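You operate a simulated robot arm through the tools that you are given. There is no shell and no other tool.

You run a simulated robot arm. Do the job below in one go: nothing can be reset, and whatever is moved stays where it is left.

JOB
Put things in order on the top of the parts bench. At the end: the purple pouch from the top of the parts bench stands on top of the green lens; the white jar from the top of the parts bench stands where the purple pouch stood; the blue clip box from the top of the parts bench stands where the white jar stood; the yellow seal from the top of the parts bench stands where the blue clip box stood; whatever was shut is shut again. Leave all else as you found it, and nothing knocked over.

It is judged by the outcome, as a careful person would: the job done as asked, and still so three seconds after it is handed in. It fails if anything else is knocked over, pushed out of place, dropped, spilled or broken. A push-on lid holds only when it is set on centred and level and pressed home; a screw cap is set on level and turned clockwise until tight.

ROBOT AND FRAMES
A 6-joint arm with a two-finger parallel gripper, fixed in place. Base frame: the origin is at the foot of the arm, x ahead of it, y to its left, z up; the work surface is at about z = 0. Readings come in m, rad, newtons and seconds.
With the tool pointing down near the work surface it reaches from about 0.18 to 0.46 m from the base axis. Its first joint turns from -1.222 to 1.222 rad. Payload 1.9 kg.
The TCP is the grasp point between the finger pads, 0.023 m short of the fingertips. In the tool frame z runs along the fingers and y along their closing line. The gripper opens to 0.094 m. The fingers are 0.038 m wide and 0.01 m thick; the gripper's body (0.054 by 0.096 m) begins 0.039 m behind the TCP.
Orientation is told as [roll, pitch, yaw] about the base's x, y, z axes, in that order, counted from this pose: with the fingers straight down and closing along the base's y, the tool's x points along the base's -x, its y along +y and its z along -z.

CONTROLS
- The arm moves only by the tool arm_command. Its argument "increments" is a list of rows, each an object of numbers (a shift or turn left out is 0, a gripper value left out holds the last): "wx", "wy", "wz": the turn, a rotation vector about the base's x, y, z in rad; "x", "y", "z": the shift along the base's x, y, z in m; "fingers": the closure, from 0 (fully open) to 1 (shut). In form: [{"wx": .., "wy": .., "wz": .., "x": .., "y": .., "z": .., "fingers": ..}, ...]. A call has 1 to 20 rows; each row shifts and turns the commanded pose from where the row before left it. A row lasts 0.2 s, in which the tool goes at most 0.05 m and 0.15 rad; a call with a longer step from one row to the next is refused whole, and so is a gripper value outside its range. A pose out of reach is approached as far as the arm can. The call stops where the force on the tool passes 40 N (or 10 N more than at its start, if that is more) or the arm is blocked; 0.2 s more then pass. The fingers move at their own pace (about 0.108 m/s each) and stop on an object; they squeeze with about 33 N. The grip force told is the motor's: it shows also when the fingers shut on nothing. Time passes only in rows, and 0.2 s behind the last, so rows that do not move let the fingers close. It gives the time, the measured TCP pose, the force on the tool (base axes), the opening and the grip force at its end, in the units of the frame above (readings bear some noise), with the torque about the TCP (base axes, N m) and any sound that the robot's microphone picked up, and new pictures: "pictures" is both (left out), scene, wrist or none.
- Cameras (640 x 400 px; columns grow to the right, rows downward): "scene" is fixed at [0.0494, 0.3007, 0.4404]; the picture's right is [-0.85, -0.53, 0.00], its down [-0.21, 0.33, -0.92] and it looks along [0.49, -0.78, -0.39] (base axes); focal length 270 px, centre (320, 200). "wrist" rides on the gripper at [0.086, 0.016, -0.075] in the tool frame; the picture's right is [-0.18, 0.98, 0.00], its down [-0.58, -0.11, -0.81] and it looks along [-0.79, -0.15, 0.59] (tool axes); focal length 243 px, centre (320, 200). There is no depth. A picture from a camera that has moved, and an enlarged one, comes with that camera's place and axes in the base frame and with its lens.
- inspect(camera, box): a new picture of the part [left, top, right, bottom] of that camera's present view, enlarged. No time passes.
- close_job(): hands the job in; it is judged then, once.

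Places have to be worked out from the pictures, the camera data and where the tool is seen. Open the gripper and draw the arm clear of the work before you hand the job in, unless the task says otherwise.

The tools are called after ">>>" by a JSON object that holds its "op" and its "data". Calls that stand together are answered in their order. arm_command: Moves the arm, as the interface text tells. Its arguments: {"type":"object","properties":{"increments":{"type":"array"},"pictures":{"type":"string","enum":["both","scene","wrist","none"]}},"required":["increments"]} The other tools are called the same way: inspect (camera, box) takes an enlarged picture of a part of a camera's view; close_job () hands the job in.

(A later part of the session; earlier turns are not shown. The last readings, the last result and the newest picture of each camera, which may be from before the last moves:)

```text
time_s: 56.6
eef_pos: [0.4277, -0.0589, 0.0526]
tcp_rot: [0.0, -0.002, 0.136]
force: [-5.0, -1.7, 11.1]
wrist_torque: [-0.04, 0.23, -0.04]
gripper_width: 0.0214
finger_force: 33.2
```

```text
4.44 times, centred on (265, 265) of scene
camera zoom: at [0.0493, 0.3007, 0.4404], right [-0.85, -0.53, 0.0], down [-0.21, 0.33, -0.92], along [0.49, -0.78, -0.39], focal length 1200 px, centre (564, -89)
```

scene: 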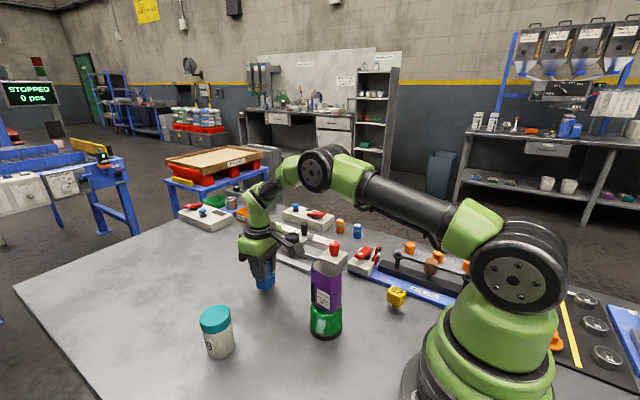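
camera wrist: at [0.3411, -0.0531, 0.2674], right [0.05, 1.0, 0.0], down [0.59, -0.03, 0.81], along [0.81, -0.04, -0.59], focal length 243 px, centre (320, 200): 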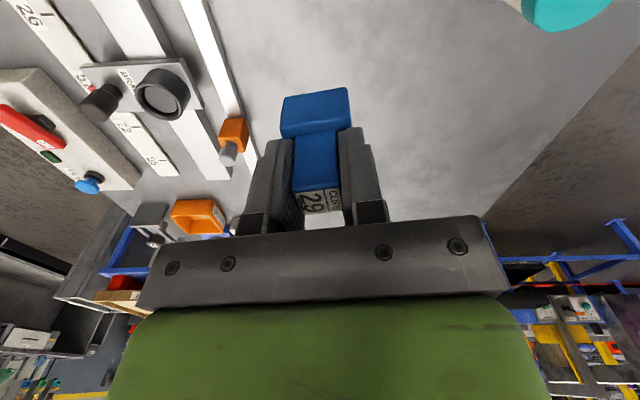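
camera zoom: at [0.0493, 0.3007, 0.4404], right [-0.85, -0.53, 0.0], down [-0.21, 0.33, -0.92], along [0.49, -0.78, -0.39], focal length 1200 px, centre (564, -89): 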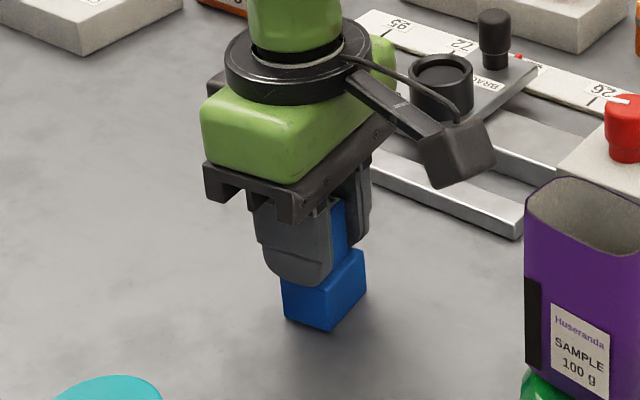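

Contact (11 N). I back off 0.5 mm and release slowly.

>>> {"op": "arm_command", "data": {"increments": [{"z": 0.0005}, {"fingers": 0.78}, {"fingers": 0.76}, {"fingers": 0.7}, {"fingers": 0.6}, {"fingers": 0.45}, {}], "pictures": "both"}}

>>> {"op": "inspect", "data": {"camera": "wrist", "box": [220, 50, 420, 200]}}

```text
time_s: 58.2
eef_pos: [0.4285, -0.0593, 0.0507]
tcp_rot: [-0.001, -0.001, 0.138]
force: [0.0, -0.7, -0.9]
wrist_torque: [0.01, -0.01, 0.0]
gripper_width: 0.0517
finger_force: 0.2
camera wrist: at [0.3405, -0.0549, 0.1269], right [0.05, 1.0, 0.0], down [0.59, -0.03, 0.81], along [0.81, -0.04, -0.59], focal length 243 px, centre (320, 200)
```

scene: 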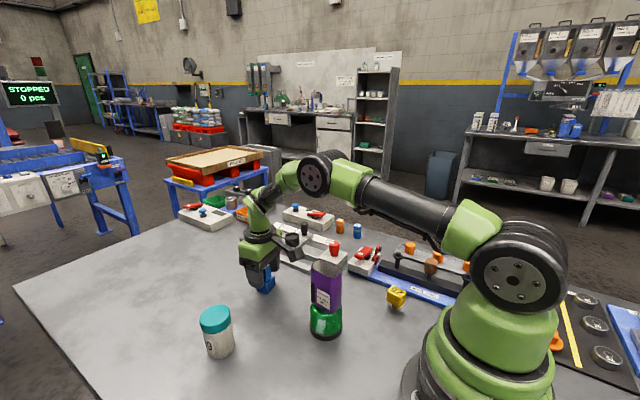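
wrist: 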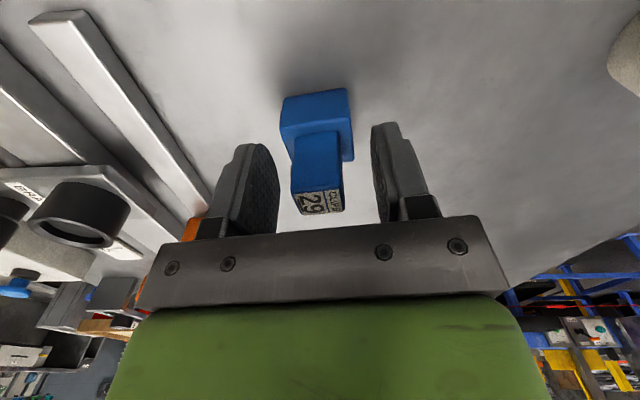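

```text
2.67 times, centred on (320, 125) of wrist
camera zoom: at [0.3405, -0.0549, 0.1269], right [0.05, 1.0, 0.0], down [0.59, -0.03, 0.81], along [0.81, -0.04, -0.59], focal length 647 px, centre (320, 400)
```

zoom: 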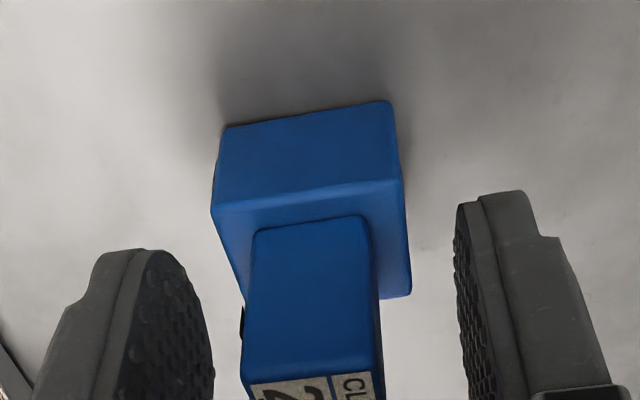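

The clip box stands free. Raising straight up, then I'll verify its position from above.

>>> {"op": "arm_command", "data": {"increments": [{"z": 0.01}, {"z": 0.03}, {"z": 0.04}, {"z": 0.04}, {"z": 0.04}, {"z": 0.04}, {}], "pictures": "both"}}

>>> {"op": "inspect", "data": {"camera": "wrist", "box": [240, 0, 400, 120]}}

>>> {"op": "inspect", "data": {"camera": "scene", "box": [220, 230, 310, 310]}}

```text
time_s: 59.8
eef_pos: [0.4251, -0.0606, 0.2533]
tcp_rot: [0.0, -0.003, 0.136]
force: [1.0, 0.2, 0.8]
wrist_torque: [-0.03, 0.0, -0.01]
gripper_width: 0.0518
finger_force: 0.0
camera wrist: at [0.3376, -0.0557, 0.3294], right [0.05, 1.0, 0.0], down [0.59, -0.03, 0.81], along [0.81, -0.04, -0.59], focal length 243 px, centre (320, 200)
```

scene: 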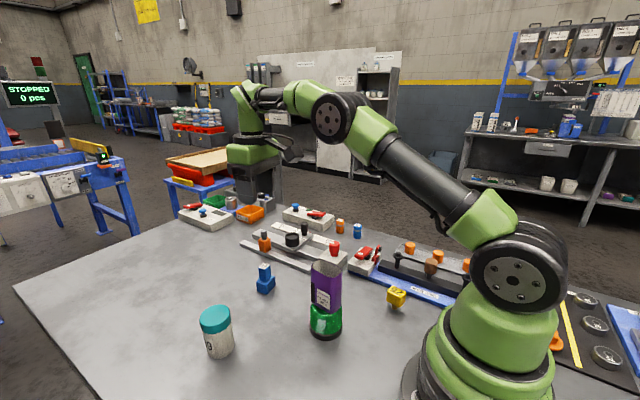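
wrist: 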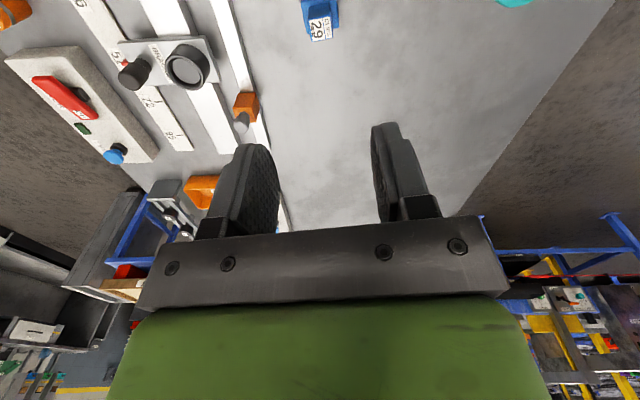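

```text
3.33 times, centred on (320, 60) of wrist
camera zoom: at [0.3376, -0.0557, 0.3294], right [0.05, 1.0, 0.0], down [0.59, -0.03, 0.81], along [0.81, -0.04, -0.59], focal length 809 px, centre (320, 667)
```

zoom: 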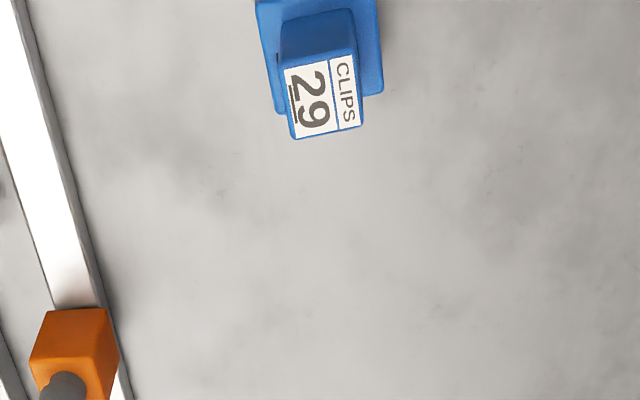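

```text
5.00 times, centred on (265, 270) of scene
camera zoom: at [0.0494, 0.3007, 0.4404], right [-0.85, -0.53, 0.0], down [-0.21, 0.33, -0.92], along [0.49, -0.78, -0.39], focal length 1350 px, centre (595, -150)
```

zoom: 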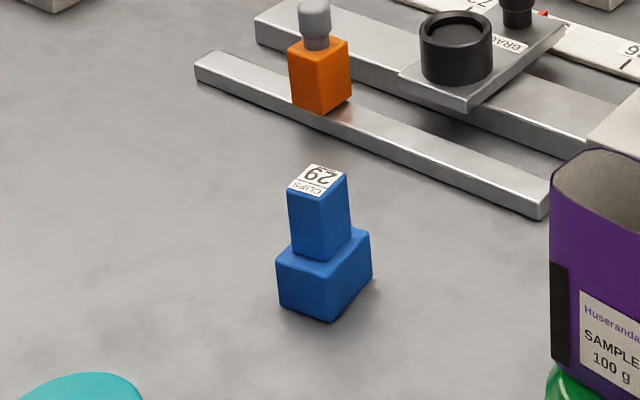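

Clip box is at ≈ (0.427, -0.059), where the jar stood. Now the seal: I estimate its block ≈ 0.03 × 0.02 at (0.150, -0.161), yaw ≈ -0.14. Moving there high, turning the tool to match, for a close look.

>>> {"op": "arm_command", "data": {"increments": [{"x": -0.0325, "y": -0.0125}, {"x": -0.0325, "y": -0.0125, "wz": -0.092}, {"x": -0.0325, "y": -0.0125, "wz": -0.092}, {"x": -0.0325, "y": -0.0125, "wz": -0.092}, {"x": -0.0325, "y": -0.0125}, {"x": -0.0325, "y": -0.0125}, {"x": -0.0325, "y": -0.0125}, {"x": -0.0325, "y": -0.0125, "z": -0.02}, {"z": -0.03}, {}], "pictures": "both"}}

>>> {"op": "inspect", "data": {"camera": "wrist", "box": [220, 0, 420, 150]}}

```text
time_s: 62.0
eef_pos: [0.1696, -0.1571, 0.2038]
tcp_rot: [0.0, -0.003, -0.14]
force: [0.0, 0.0, 0.1]
wrist_torque: [0.0, 0.0, -0.01]
gripper_width: 0.0518
finger_force: 0.2
camera wrist: at [0.086, -0.1288, 0.2779], right [0.32, 0.95, 0.0], down [0.56, -0.19, 0.81], along [0.76, -0.26, -0.59], focal length 243 px, centre (320, 200)
```

scene: 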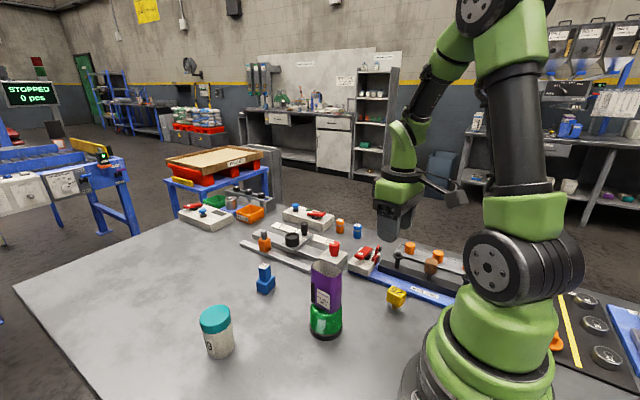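
wrist: 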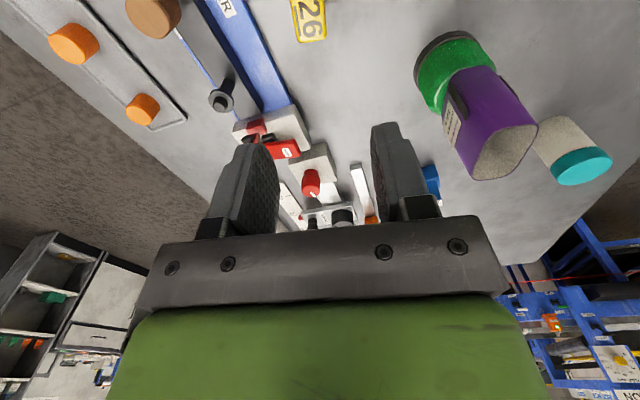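

```text
2.67 times, centred on (320, 75) of wrist
camera zoom: at [0.086, -0.1288, 0.2779], right [0.32, 0.95, 0.0], down [0.56, -0.19, 0.81], along [0.76, -0.26, -0.59], focal length 647 px, centre (320, 533)
```

zoom: 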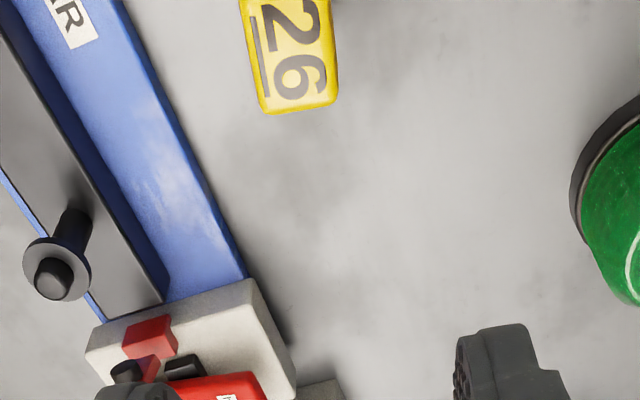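

The seal is at the top edge of the view. I move a bit back and lower to see it whole.

>>> {"op": "arm_command", "data": {"increments": [{"x": -0.017, "y": -0.003}, {"z": -0.035}, {"z": -0.025}, {}], "pictures": "both"}}

>>> {"op": "inspect", "data": {"camera": "wrist", "box": [240, 0, 400, 120]}}

>>> {"op": "inspect", "data": {"camera": "scene", "box": [360, 240, 440, 320]}}

```text
time_s: 63.0
eef_pos: [0.1524, -0.1607, 0.1431]
tcp_rot: [0.001, -0.001, -0.141]
force: [-0.4, -1.3, 0.1]
wrist_torque: [0.01, 0.05, 0.0]
gripper_width: 0.0517
finger_force: 0.1
camera wrist: at [0.0696, -0.1331, 0.2181], right [0.32, 0.95, 0.0], down [0.56, -0.19, 0.81], along [0.76, -0.26, -0.59], focal length 243 px, centre (320, 200)
```

scene: 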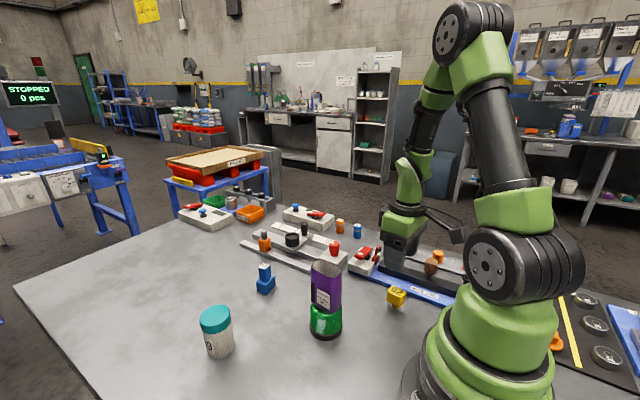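
wrist: 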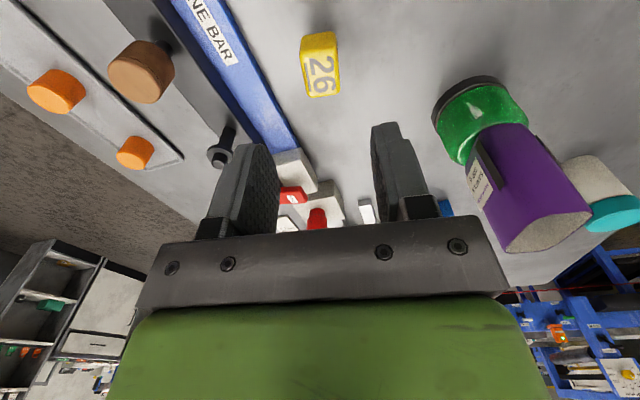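

```text
3.33 times, centred on (320, 60) of wrist
camera zoom: at [0.0696, -0.1331, 0.2181], right [0.32, 0.95, 0.0], down [0.56, -0.19, 0.81], along [0.76, -0.26, -0.59], focal length 809 px, centre (320, 667)
```

zoom: 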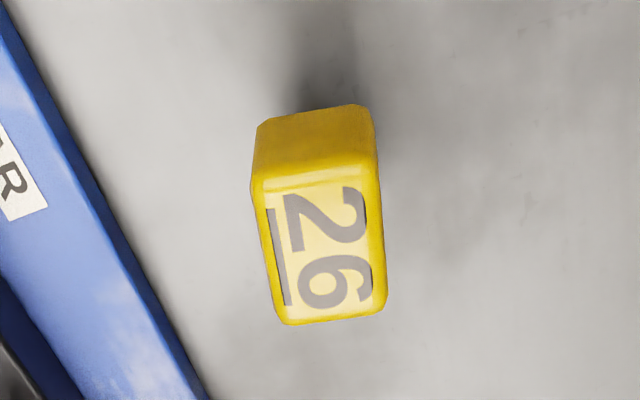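

```text
5.00 times, centred on (400, 280) of scene
camera zoom: at [0.0494, 0.3007, 0.4404], right [-0.85, -0.53, 0.0], down [-0.21, 0.33, -0.92], along [0.49, -0.78, -0.39], focal length 1350 px, centre (-80, -200)
```

zoom: 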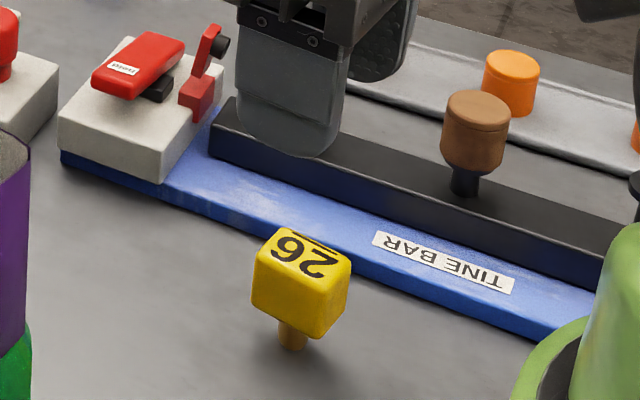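

Seal block: top z ≈ 0.047, centre ≈ (0.151, -0.1596), yaw ≈ -0.165, about 0.0235 wide in the closing direction, standing on a short thin stem. I align and lower part way, then check.

>>> {"op": "arm_command", "data": {"increments": [{"x": -0.0015, "y": 0.0013, "wz": -0.025}, {"z": -0.03}, {"z": -0.025}, {"z": -0.015}, {}], "pictures": "both"}}

>>> {"op": "inspect", "data": {"camera": "wrist", "box": [220, 30, 420, 180]}}

```text
time_s: 64.2
eef_pos: [0.1512, -0.1591, 0.0716]
tcp_rot: [0.0, -0.002, -0.166]
force: [-0.4, 0.4, -1.1]
wrist_torque: [-0.03, 0.03, -0.02]
gripper_width: 0.0515
finger_force: 0.1
camera wrist: at [0.0684, -0.1287, 0.1471], right [0.34, 0.94, 0.0], down [0.55, -0.2, 0.81], along [0.76, -0.28, -0.59], focal length 243 px, centre (320, 200)
```

scene: 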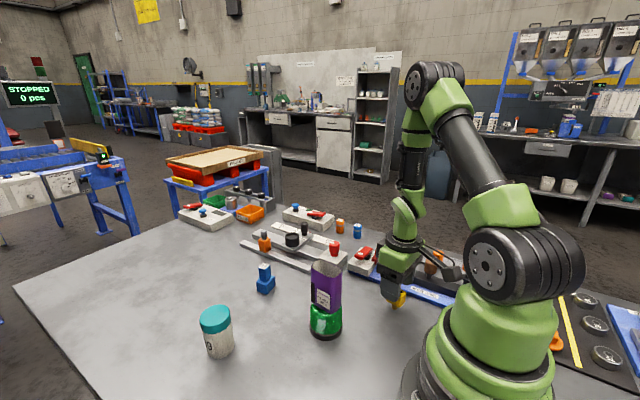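
wrist: 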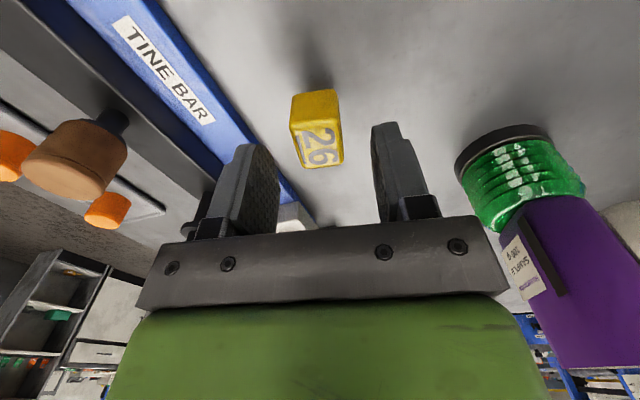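

```text
2.67 times, centred on (320, 105) of wrist
camera zoom: at [0.0684, -0.1287, 0.1471], right [0.34, 0.94, 0.0], down [0.55, -0.2, 0.81], along [0.76, -0.28, -0.59], focal length 647 px, centre (320, 453)
```

zoom: 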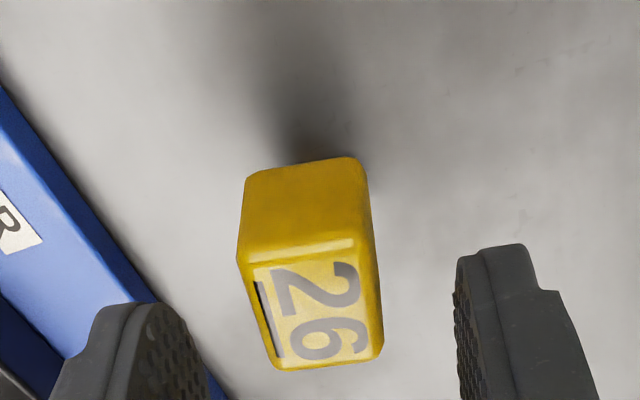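

Centred well. Lowering to z ≈ 0.034 and closing gradually around the block.

>>> {"op": "arm_command", "data": {"increments": [{"z": -0.02}, {"z": -0.012}, {"z": -0.005}, {}, {}], "pictures": "both"}}

>>> {"op": "inspect", "data": {"camera": "wrist", "box": [220, 70, 420, 220]}}

>>> {"op": "inspect", "data": {"camera": "scene", "box": [360, 240, 440, 320]}}

```text
time_s: 65.4
eef_pos: [0.1496, -0.1603, 0.0361]
tcp_rot: [-0.001, -0.002, -0.165]
force: [-0.6, 0.2, 0.8]
wrist_torque: [-0.02, 0.01, -0.01]
gripper_width: 0.0519
finger_force: 0.0
camera wrist: at [0.0684, -0.1304, 0.1113], right [0.34, 0.94, 0.0], down [0.55, -0.2, 0.81], along [0.76, -0.28, -0.59], focal length 243 px, centre (320, 200)
```

scene: 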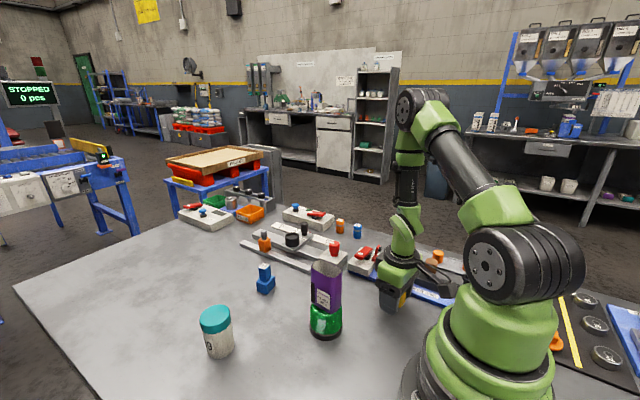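
wrist: 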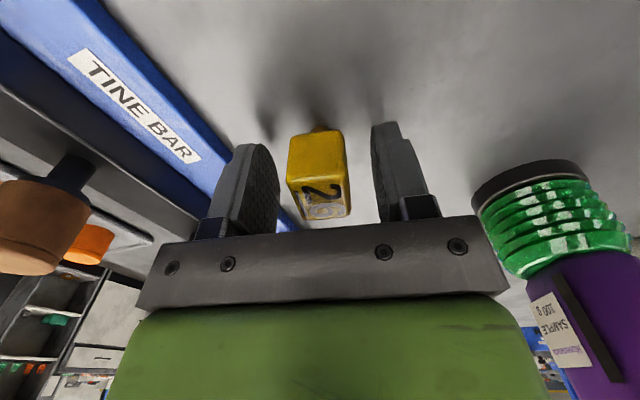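

```text
2.67 times, centred on (320, 145) of wrist
camera zoom: at [0.0684, -0.1304, 0.1113], right [0.34, 0.94, 0.0], down [0.55, -0.2, 0.81], along [0.76, -0.28, -0.59], focal length 647 px, centre (320, 347)
```

zoom: 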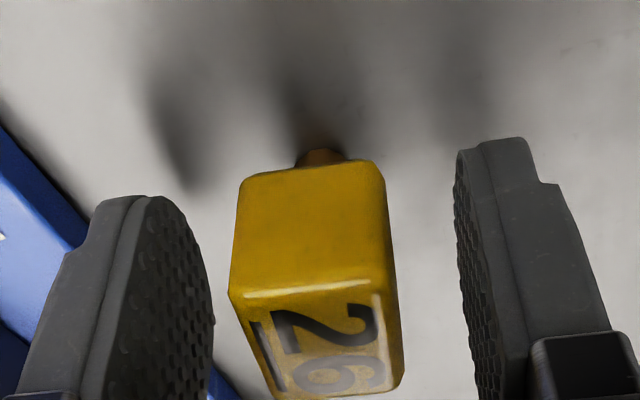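

```text
5.00 times, centred on (400, 280) of scene
camera zoom: at [0.0494, 0.3007, 0.4404], right [-0.85, -0.53, 0.0], down [-0.21, 0.33, -0.92], along [0.49, -0.78, -0.39], focal length 1350 px, centre (-80, -200)
```

zoom: 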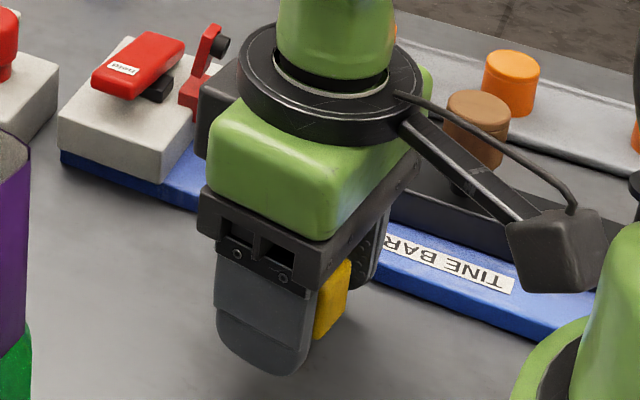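

Seal sits about 1.5 mm to +y of centre; I nudge and then close in fine steps so the pads meet both faces together.

>>> {"op": "arm_command", "data": {"increments": [{"x": 0.0002, "y": 0.0015}, {}, {"fingers": 0.6}, {"fingers": 0.67}, {"fingers": 0.7}, {"fingers": 0.715}, {"fingers": 0.725}, {"fingers": 0.735}, {}], "pictures": "wrist"}}

>>> {"op": "inspect", "data": {"camera": "wrist", "box": [220, 70, 420, 220]}}

```text
time_s: 67.4
eef_pos: [0.1513, -0.1589, 0.0369]
tcp_rot: [-0.001, -0.002, -0.166]
force: [-0.5, 1.2, 0.5]
wrist_torque: [-0.03, 0.02, -0.01]
gripper_width: 0.026
finger_force: 1.4
camera wrist: at [0.0683, -0.1292, 0.1111], right [0.34, 0.94, 0.0], down [0.55, -0.2, 0.81], along [0.76, -0.28, -0.59], focal length 243 px, centre (320, 200)
```

wrist: 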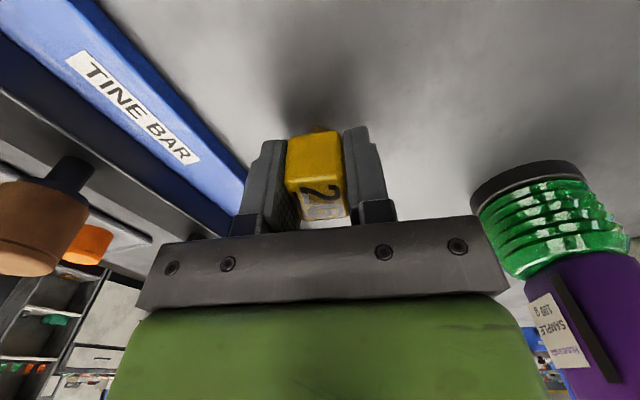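

```text
2.67 times, centred on (320, 145) of wrist
camera zoom: at [0.0683, -0.1292, 0.1111], right [0.34, 0.94, 0.0], down [0.55, -0.2, 0.81], along [0.76, -0.28, -0.59], focal length 647 px, centre (320, 347)
```

zoom: 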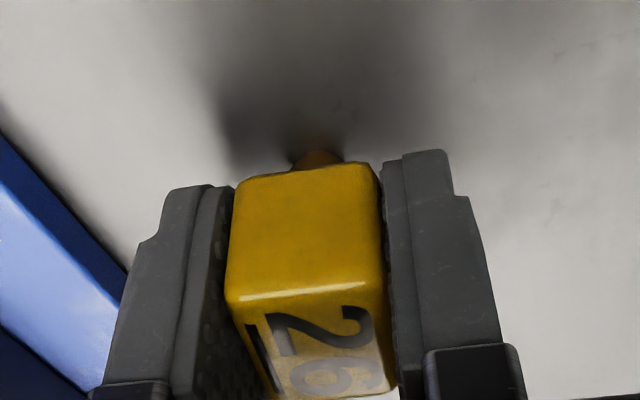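

Pads are just touching at 0.026 width. Finishing the grip.

>>> {"op": "arm_command", "data": {"increments": [{"fingers": 0.745}, {"fingers": 0.76}, {"fingers": 0.8}, {}, {}], "pictures": "wrist"}}

>>> {"op": "inspect", "data": {"camera": "wrist", "box": [220, 70, 420, 220]}}

>>> {"op": "inspect", "data": {"camera": "scene", "box": [360, 240, 440, 320]}}

```text
time_s: 68.6
eef_pos: [0.1505, -0.161, 0.0353]
tcp_rot: [0.0, -0.001, -0.166]
force: [0.9, 0.1, 0.4]
wrist_torque: [0.01, -0.01, -0.02]
gripper_width: 0.0253
finger_force: 33.5
camera wrist: at [0.0683, -0.1292, 0.1111], right [0.34, 0.94, 0.0], down [0.55, -0.2, 0.81], along [0.76, -0.28, -0.59], focal length 243 px, centre (320, 200)
```

wrist: 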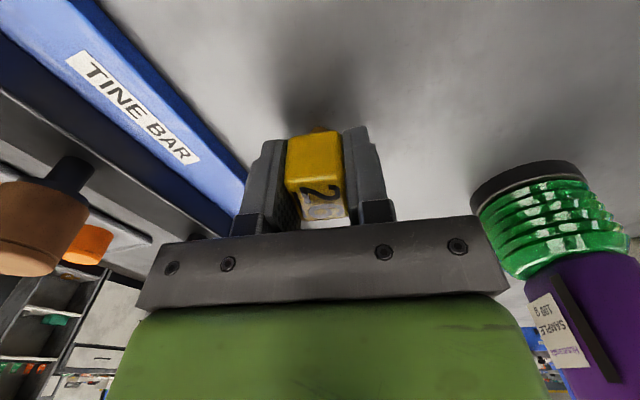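

```text
2.67 times, centred on (320, 145) of wrist
camera zoom: at [0.0683, -0.1292, 0.1111], right [0.34, 0.94, 0.0], down [0.55, -0.2, 0.81], along [0.76, -0.28, -0.59], focal length 647 px, centre (320, 347)
```

zoom: 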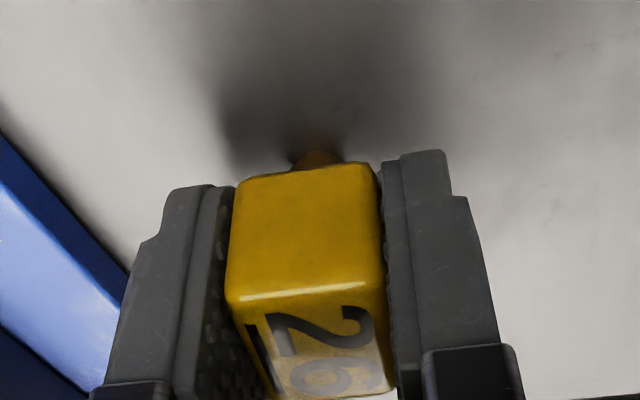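

```text
5.00 times, centred on (400, 280) of scene
camera zoom: at [0.0494, 0.3007, 0.4404], right [-0.85, -0.53, 0.0], down [-0.21, 0.33, -0.92], along [0.49, -0.78, -0.39], focal length 1350 px, centre (-80, -200)
```

zoom: 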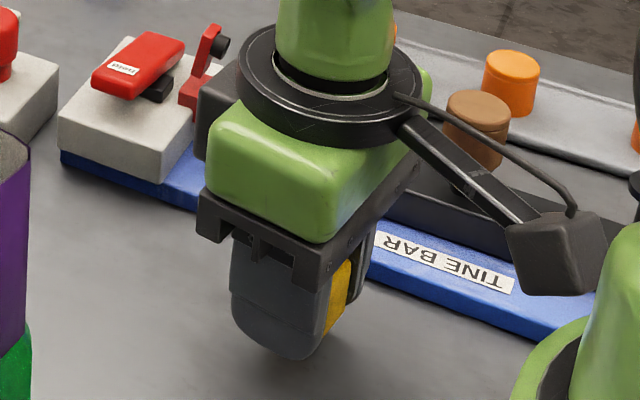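

Firm grip at 0.0253, TCP z ≈ 0.036. Test lift straight up.

>>> {"op": "arm_command", "data": {"increments": [{"z": 0.002}, {"z": 0.003}, {"z": 0.005}, {}], "pictures": "wrist"}}

>>> {"op": "inspect", "data": {"camera": "wrist", "box": [220, 70, 420, 220]}}

```text
time_s: 69.6
eef_pos: [0.1505, -0.1606, 0.0454]
tcp_rot: [0.001, -0.001, -0.164]
force: [-0.5, 0.4, 0.3]
wrist_torque: [0.01, -0.02, 0.05]
gripper_width: 0.0252
finger_force: 33.1
camera wrist: at [0.0689, -0.1294, 0.121], right [0.34, 0.94, 0.0], down [0.55, -0.2, 0.81], along [0.76, -0.28, -0.59], focal length 243 px, centre (320, 200)
```

wrist: 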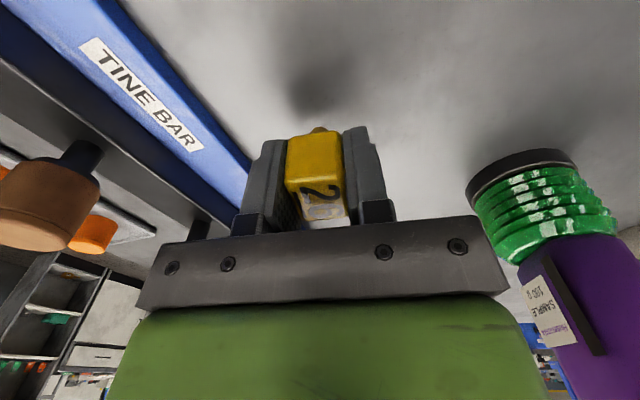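

```text
2.67 times, centred on (320, 145) of wrist
camera zoom: at [0.0689, -0.1294, 0.121], right [0.34, 0.94, 0.0], down [0.55, -0.2, 0.81], along [0.76, -0.28, -0.59], focal length 647 px, centre (320, 347)
```

zoom: 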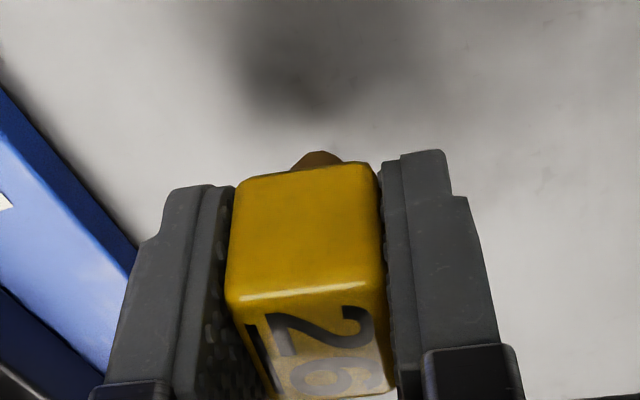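

The seal lifts cleanly, stem and all. Raising to z ≈ 0.16 and carrying it to the clip box's old place (0.272, -0.340), turning the tool to yaw ≈ +0.1 for the same clearances as before.

>>> {"op": "arm_command", "data": {"increments": [{"z": 0.02}, {"z": 0.035}, {"z": 0.035}, {"z": 0.025}, {"x": 0.0114, "y": -0.017}, {"x": 0.0174, "y": -0.0255, "wz": 0.088}, {"x": 0.0174, "y": -0.026, "wz": 0.088}, {"x": 0.0174, "y": -0.026, "wz": 0.088}, {"x": 0.0174, "y": -0.026}, {"x": 0.0174, "y": -0.026}, {"x": 0.0144, "y": -0.0205}, {"x": 0.0084, "y": -0.0125}, {}, {}], "pictures": "both"}}

>>> {"op": "inspect", "data": {"camera": "scene", "box": [320, 190, 440, 280]}}

```text
time_s: 72.6
eef_pos: [0.272, -0.3398, 0.1598]
tcp_rot: [-0.001, -0.002, 0.1]
force: [-0.5, -0.5, 0.1]
wrist_torque: [-0.02, -0.02, -0.02]
gripper_width: 0.0253
finger_force: 32.7
camera wrist: at [0.1847, -0.3317, 0.2359], right [0.09, 1.0, 0.0], down [0.59, -0.05, 0.81], along [0.8, -0.07, -0.59], focal length 243 px, centre (320, 200)
```

scene: 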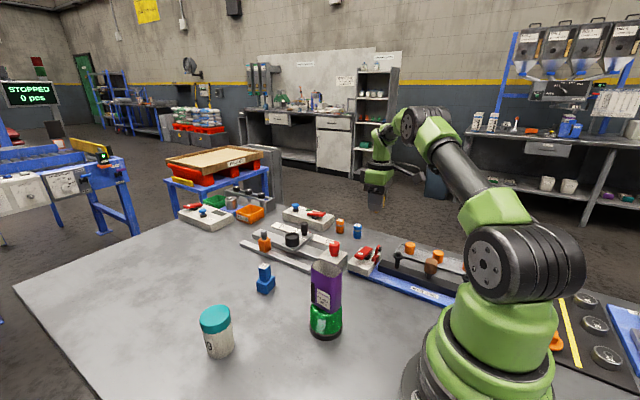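
wrist: 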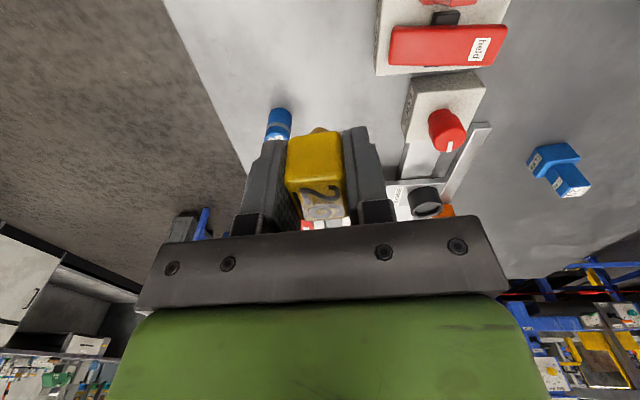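

```text
4.44 times, centred on (380, 235) of scene
camera zoom: at [0.0494, 0.3007, 0.4404], right [-0.85, -0.53, 0.0], down [-0.21, 0.33, -0.92], along [0.49, -0.78, -0.39], focal length 1200 px, centre (53, 44)
```

zoom: 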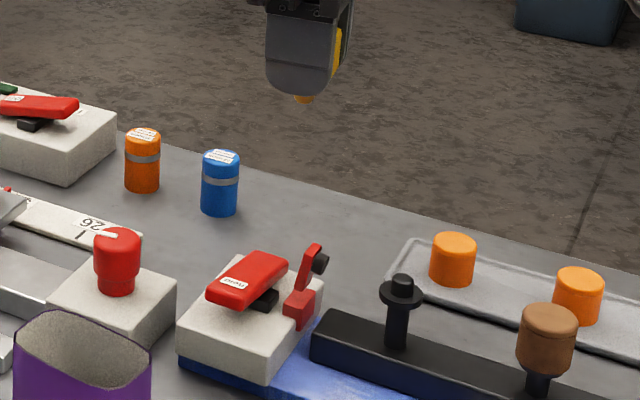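

Right over the target. Lowering to ~10 mm above the bench and checking clearance to the clamp.

>>> {"op": "arm_command", "data": {"increments": [{"y": -0.0005, "z": -0.03}, {"z": -0.03}, {"z": -0.025}, {"z": -0.018}, {"z": -0.01}, {}], "pictures": "both"}}

>>> {"op": "inspect", "data": {"camera": "scene", "box": [320, 190, 440, 280]}}

```text
time_s: 74.0
eef_pos: [0.272, -0.3398, 0.0467]
tcp_rot: [-0.001, -0.004, 0.097]
force: [0.6, 0.6, 0.3]
wrist_torque: [0.03, 0.0, -0.01]
gripper_width: 0.0253
finger_force: 33.2
camera wrist: at [0.1846, -0.3321, 0.1228], right [0.09, 1.0, 0.0], down [0.59, -0.05, 0.81], along [0.8, -0.07, -0.59], focal length 243 px, centre (320, 200)
```

scene: 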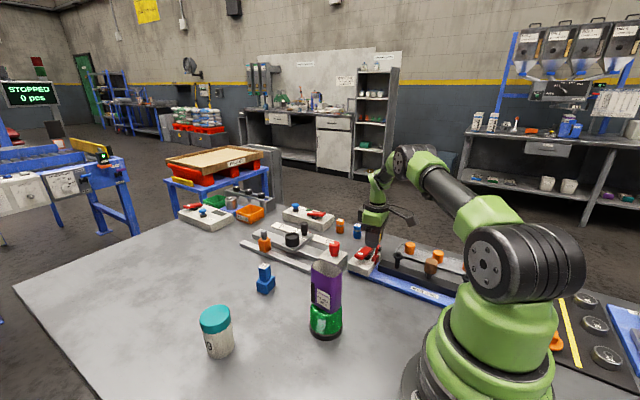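
wrist: 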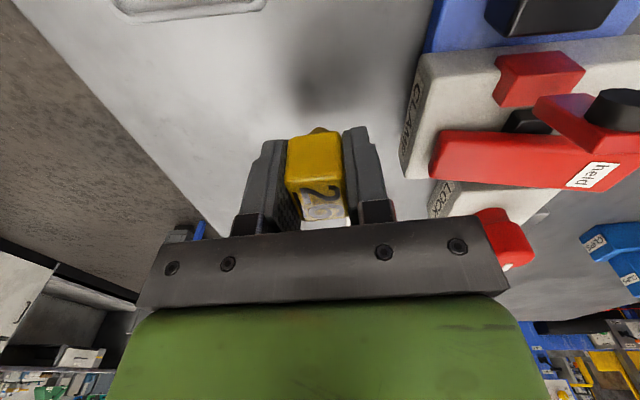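

```text
4.44 times, centred on (380, 235) of scene
camera zoom: at [0.0494, 0.3007, 0.4404], right [-0.85, -0.53, 0.0], down [-0.21, 0.33, -0.92], along [0.49, -0.78, -0.39], focal length 1200 px, centre (53, 44)
```

zoom: 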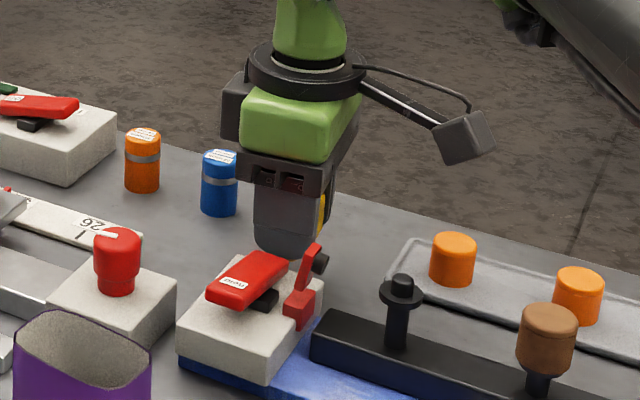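

Clearance looks fine. Stepping down to contact.

>>> {"op": "arm_command", "data": {"increments": [{"z": -0.003}, {"z": -0.003}, {}], "pictures": "none"}}

>>> {"op": "arm_command", "data": {"increments": [{"z": -0.0015}, {}], "pictures": "none"}}

>>> {"op": "arm_command", "data": {"increments": [{"z": -0.001}, {}], "pictures": "none"}}

```text
time_s: 74.8
eef_pos: [0.2725, -0.3416, 0.0423]
tcp_rot: [-0.001, -0.001, 0.097]
force: [-0.6, -1.6, -0.9]
wrist_torque: [-0.02, -0.03, 0.04]
gripper_width: 0.0254
finger_force: 33.3
```

```text
time_s: 75.4
eef_pos: [0.273, -0.3407, 0.0397]
tcp_rot: [0.0, -0.003, 0.097]
force: [0.1, 0.7, -0.6]
wrist_torque: [0.01, -0.02, 0.01]
gripper_width: 0.0255
finger_force: 33.3
```

```text
time_s: 76.0
eef_pos: [0.2716, -0.3401, 0.0388]
tcp_rot: [-0.002, -0.002, 0.098]
force: [1.0, 0.1, -0.7]
wrist_torque: [0.0, 0.01, -0.04]
gripper_width: 0.0256
finger_force: 33.5
```

>>> {"op": "arm_command", "data": {"increments": [{"z": -0.001}, {}], "pictures": "none"}}

>>> {"op": "arm_command", "data": {"increments": [{"z": -0.0008}, {}], "pictures": "none"}}

>>> {"op": "inspect", "data": {"camera": "wrist", "box": [220, 70, 420, 220]}}

```text
time_s: 76.6
eef_pos: [0.2731, -0.3395, 0.0389]
tcp_rot: [0.001, -0.002, 0.098]
force: [-0.3, -1.1, 0.0]
wrist_torque: [0.0, 0.01, 0.0]
gripper_width: 0.0253
finger_force: 33.1
```

```text
time_s: 77.2
eef_pos: [0.2716, -0.3407, 0.0363]
tcp_rot: [-0.001, -0.002, 0.098]
force: [0.5, -0.4, -1.2]
wrist_torque: [0.0, 0.03, -0.01]
gripper_width: 0.0256
finger_force: 32.8
```

```text
2.67 times, centred on (320, 145) of wrist
camera zoom: at [0.1845, -0.3324, 0.1124], right [0.09, 1.0, 0.0], down [0.59, -0.05, 0.81], along [0.8, -0.07, -0.59], focal length 647 px, centre (320, 347)
```

zoom: 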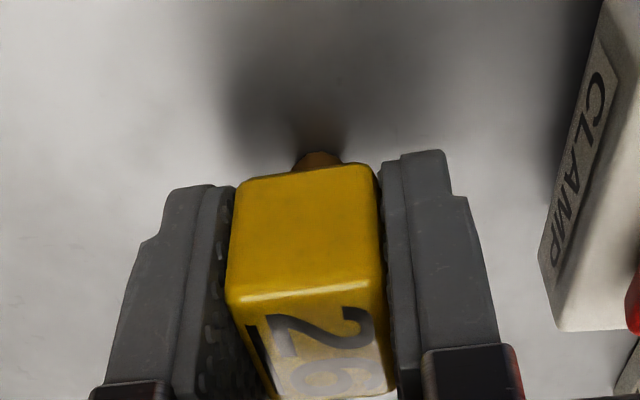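

Camera height suggests ~1 mm to go. Continuing in sub-millimetre steps.

>>> {"op": "arm_command", "data": {"increments": [{"z": -0.0006}, {}], "pictures": "none"}}

>>> {"op": "arm_command", "data": {"increments": [{"z": -0.0006}, {}], "pictures": "none"}}

>>> {"op": "inspect", "data": {"camera": "wrist", "box": [220, 70, 420, 220]}}

```text
time_s: 77.8
eef_pos: [0.2714, -0.3405, 0.0358]
tcp_rot: [-0.001, -0.002, 0.099]
force: [0.2, 0.8, -0.6]
wrist_torque: [0.04, -0.01, -0.02]
gripper_width: 0.0255
finger_force: 33.1
```

```text
time_s: 78.4
eef_pos: [0.2721, -0.3399, 0.0357]
tcp_rot: [0.0, -0.001, 0.096]
force: [0.0, -0.1, -1.1]
wrist_torque: [0.0, -0.01, 0.0]
gripper_width: 0.0254
finger_force: 33.0
```

```text
2.67 times, centred on (320, 145) of wrist
camera zoom: at [0.1845, -0.332, 0.1112], right [0.09, 1.0, 0.0], down [0.59, -0.05, 0.81], along [0.8, -0.07, -0.59], focal length 647 px, centre (320, 347)
```

zoom: 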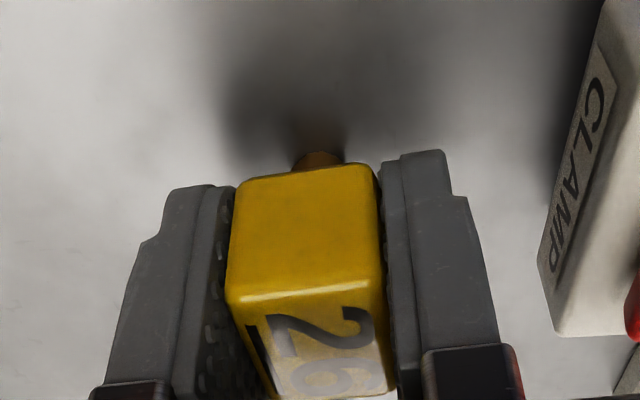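

Very near contact now; two more small steps, watching force.

>>> {"op": "arm_command", "data": {"increments": [{"z": -0.0004}, {}], "pictures": "none"}}

>>> {"op": "arm_command", "data": {"increments": [{"z": -0.0004}, {}], "pictures": "none"}}

```text
time_s: 79.0
eef_pos: [0.2715, -0.3408, 0.0358]
tcp_rot: [0.0, -0.001, 0.098]
force: [-0.2, 1.4, 2.5]
wrist_torque: [0.04, 0.03, 0.02]
gripper_width: 0.0254
finger_force: 33.1
```

```text
time_s: 79.6
eef_pos: [0.2722, -0.3402, 0.0345]
tcp_rot: [-0.003, -0.003, 0.099]
force: [-0.8, 5.0, 17.7]
wrist_torque: [0.18, 0.01, -0.02]
gripper_width: 0.0254
finger_force: 32.9
```

Contact (17.7 N). I back off 0.4 mm so it rests lightly, and check before releasing.

>>> {"op": "arm_command", "data": {"increments": [{"z": 0.0004}, {}], "pictures": "none"}}

```text
time_s: 80.2
eef_pos: [0.2721, -0.3394, 0.0341]
tcp_rot: [-0.003, -0.002, 0.099]
force: [0.7, -2.1, 12.4]
wrist_torque: [-0.08, -0.03, 0.0]
gripper_width: 0.0255
finger_force: 33.3
```

>>> {"op": "arm_command", "data": {"increments": [{"z": 0.0003}, {}], "pictures": "none"}}

```text
time_s: 80.8
eef_pos: [0.2722, -0.3397, 0.0357]
tcp_rot: [0.001, -0.001, 0.099]
force: [0.5, 0.0, 13.4]
wrist_torque: [-0.02, -0.04, 0.01]
gripper_width: 0.0255
finger_force: 33.3
```

Still pressing ~13 N; easing up a little more.

>>> {"op": "arm_command", "data": {"increments": [{"z": 0.0004}, {}], "pictures": "none"}}

```text
time_s: 81.4
eef_pos: [0.2709, -0.3405, 0.0361]
tcp_rot: [0.001, 0.0, 0.098]
force: [-0.3, 0.1, -1.3]
wrist_torque: [0.0, 0.02, 0.01]
gripper_width: 0.0254
finger_force: 32.6
```

Load is off; the stem is within a fraction of a millimetre of the bench. I lower 0.2 mm and open the fingers in fine steps.

>>> {"op": "arm_command", "data": {"increments": [{"z": -0.0002}, {}, {"fingers": 0.735}, {"fingers": 0.73}, {"fingers": 0.72}, {"fingers": 0.71}, {"fingers": 0.69}, {"fingers": 0.66}, {}], "pictures": "wrist"}}

>>> {"op": "inspect", "data": {"camera": "wrist", "box": [220, 70, 420, 220]}}

```text
time_s: 83.4
eef_pos: [0.2713, -0.3402, 0.0361]
tcp_rot: [0.001, -0.001, 0.097]
force: [0.3, 0.1, 0.4]
wrist_torque: [-0.01, 0.02, 0.01]
gripper_width: 0.0321
finger_force: 0.0
camera wrist: at [0.1848, -0.3323, 0.1119], right [0.09, 1.0, 0.0], down [0.59, -0.05, 0.81], along [0.8, -0.07, -0.59], focal length 243 px, centre (320, 200)
```

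wrist: 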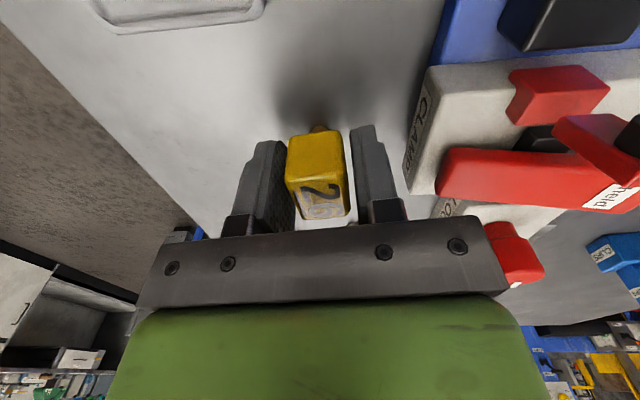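

```text
2.67 times, centred on (320, 145) of wrist
camera zoom: at [0.1848, -0.3323, 0.1119], right [0.09, 1.0, 0.0], down [0.59, -0.05, 0.81], along [0.8, -0.07, -0.59], focal length 647 px, centre (320, 347)
```

zoom: 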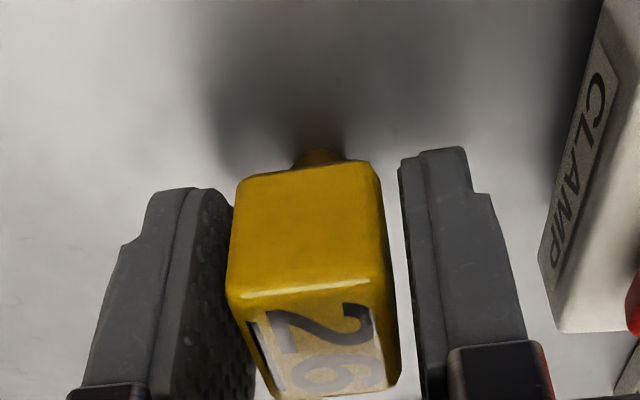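

The seal stands on its own. Opening a bit more and checking again before rising.

>>> {"op": "arm_command", "data": {"increments": [{"fingers": 0.6}, {"fingers": 0.52}, {"fingers": 0.48}, {}], "pictures": "wrist"}}

>>> {"op": "inspect", "data": {"camera": "wrist", "box": [220, 70, 420, 220]}}

```text
time_s: 84.4
eef_pos: [0.2712, -0.3405, 0.0365]
tcp_rot: [0.0, -0.001, 0.097]
force: [-0.7, 0.4, -1.3]
wrist_torque: [0.01, 0.01, 0.03]
gripper_width: 0.0487
finger_force: 0.2
camera wrist: at [0.1848, -0.3323, 0.1119], right [0.09, 1.0, 0.0], down [0.59, -0.05, 0.81], along [0.8, -0.07, -0.59], focal length 243 px, centre (320, 200)
```

wrist: 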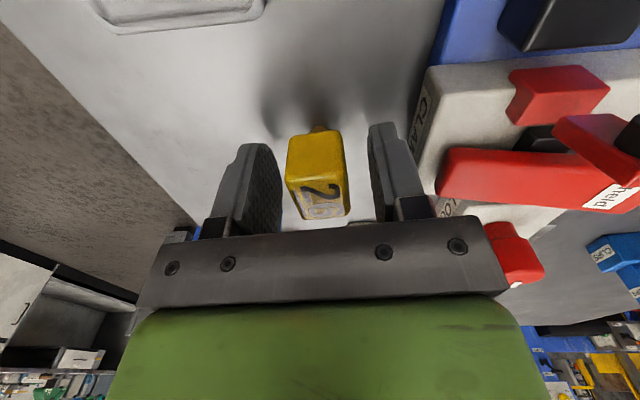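

```text
2.67 times, centred on (320, 145) of wrist
camera zoom: at [0.1848, -0.3323, 0.1119], right [0.09, 1.0, 0.0], down [0.59, -0.05, 0.81], along [0.8, -0.07, -0.59], focal length 647 px, centre (320, 347)
```

zoom: 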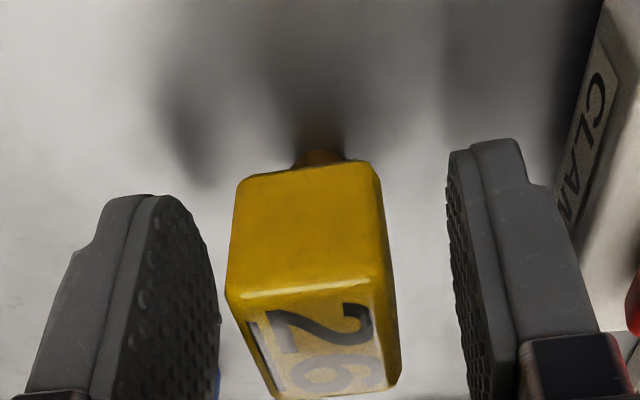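

Fingers are clear on both sides. Raising straight up.

>>> {"op": "arm_command", "data": {"increments": [{"z": 0.01}, {"z": 0.02}, {"z": 0.035}, {"z": 0.04}, {"z": 0.04}, {"z": 0.04}, {"z": 0.03}, {}], "pictures": "both"}}

>>> {"op": "inspect", "data": {"camera": "wrist", "box": [240, 0, 400, 120]}}

>>> {"op": "inspect", "data": {"camera": "scene", "box": [320, 190, 440, 280]}}

```text
time_s: 86.2
eef_pos: [0.2743, -0.3392, 0.2531]
tcp_rot: [0.001, -0.003, 0.099]
force: [0.7, 0.1, -0.4]
wrist_torque: [-0.01, 0.01, 0.02]
gripper_width: 0.0489
finger_force: 0.1
camera wrist: at [0.1865, -0.3313, 0.3284], right [0.09, 1.0, 0.0], down [0.59, -0.05, 0.81], along [0.8, -0.07, -0.59], focal length 243 px, centre (320, 200)
```

scene: 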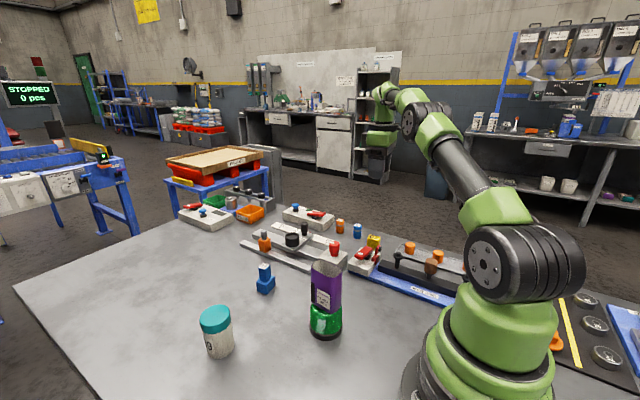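
wrist: 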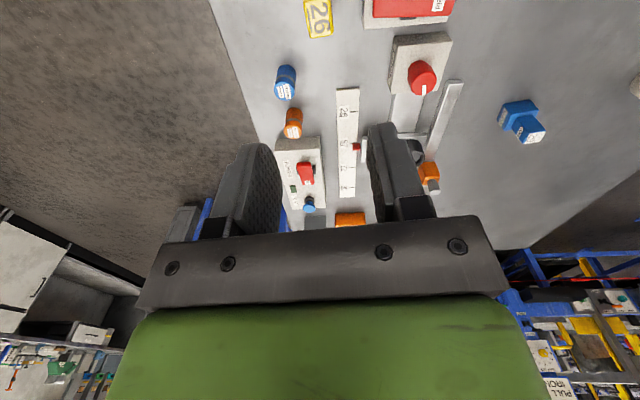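

```text
3.33 times, centred on (320, 60) of wrist
camera zoom: at [0.1865, -0.3313, 0.3284], right [0.09, 1.0, 0.0], down [0.59, -0.05, 0.81], along [0.8, -0.07, -0.59], focal length 809 px, centre (320, 667)
```

zoom: 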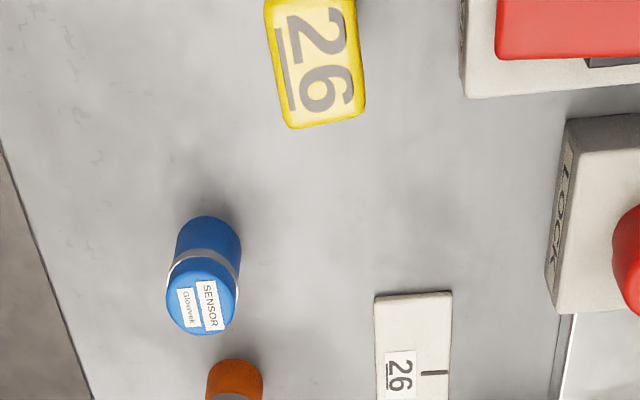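

```text
4.44 times, centred on (380, 235) of scene
camera zoom: at [0.0494, 0.3007, 0.4404], right [-0.85, -0.53, 0.0], down [-0.21, 0.33, -0.92], along [0.49, -0.78, -0.39], focal length 1200 px, centre (53, 44)
```

zoom: 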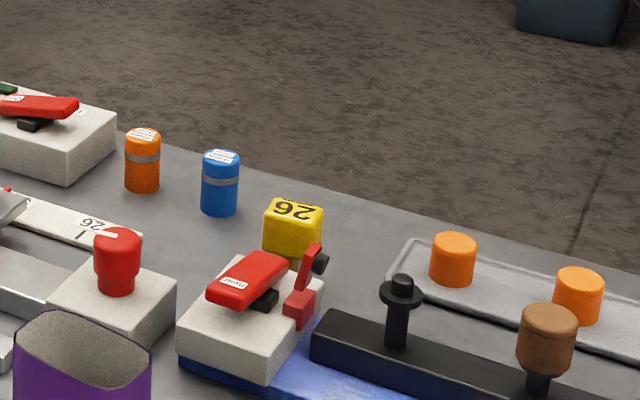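

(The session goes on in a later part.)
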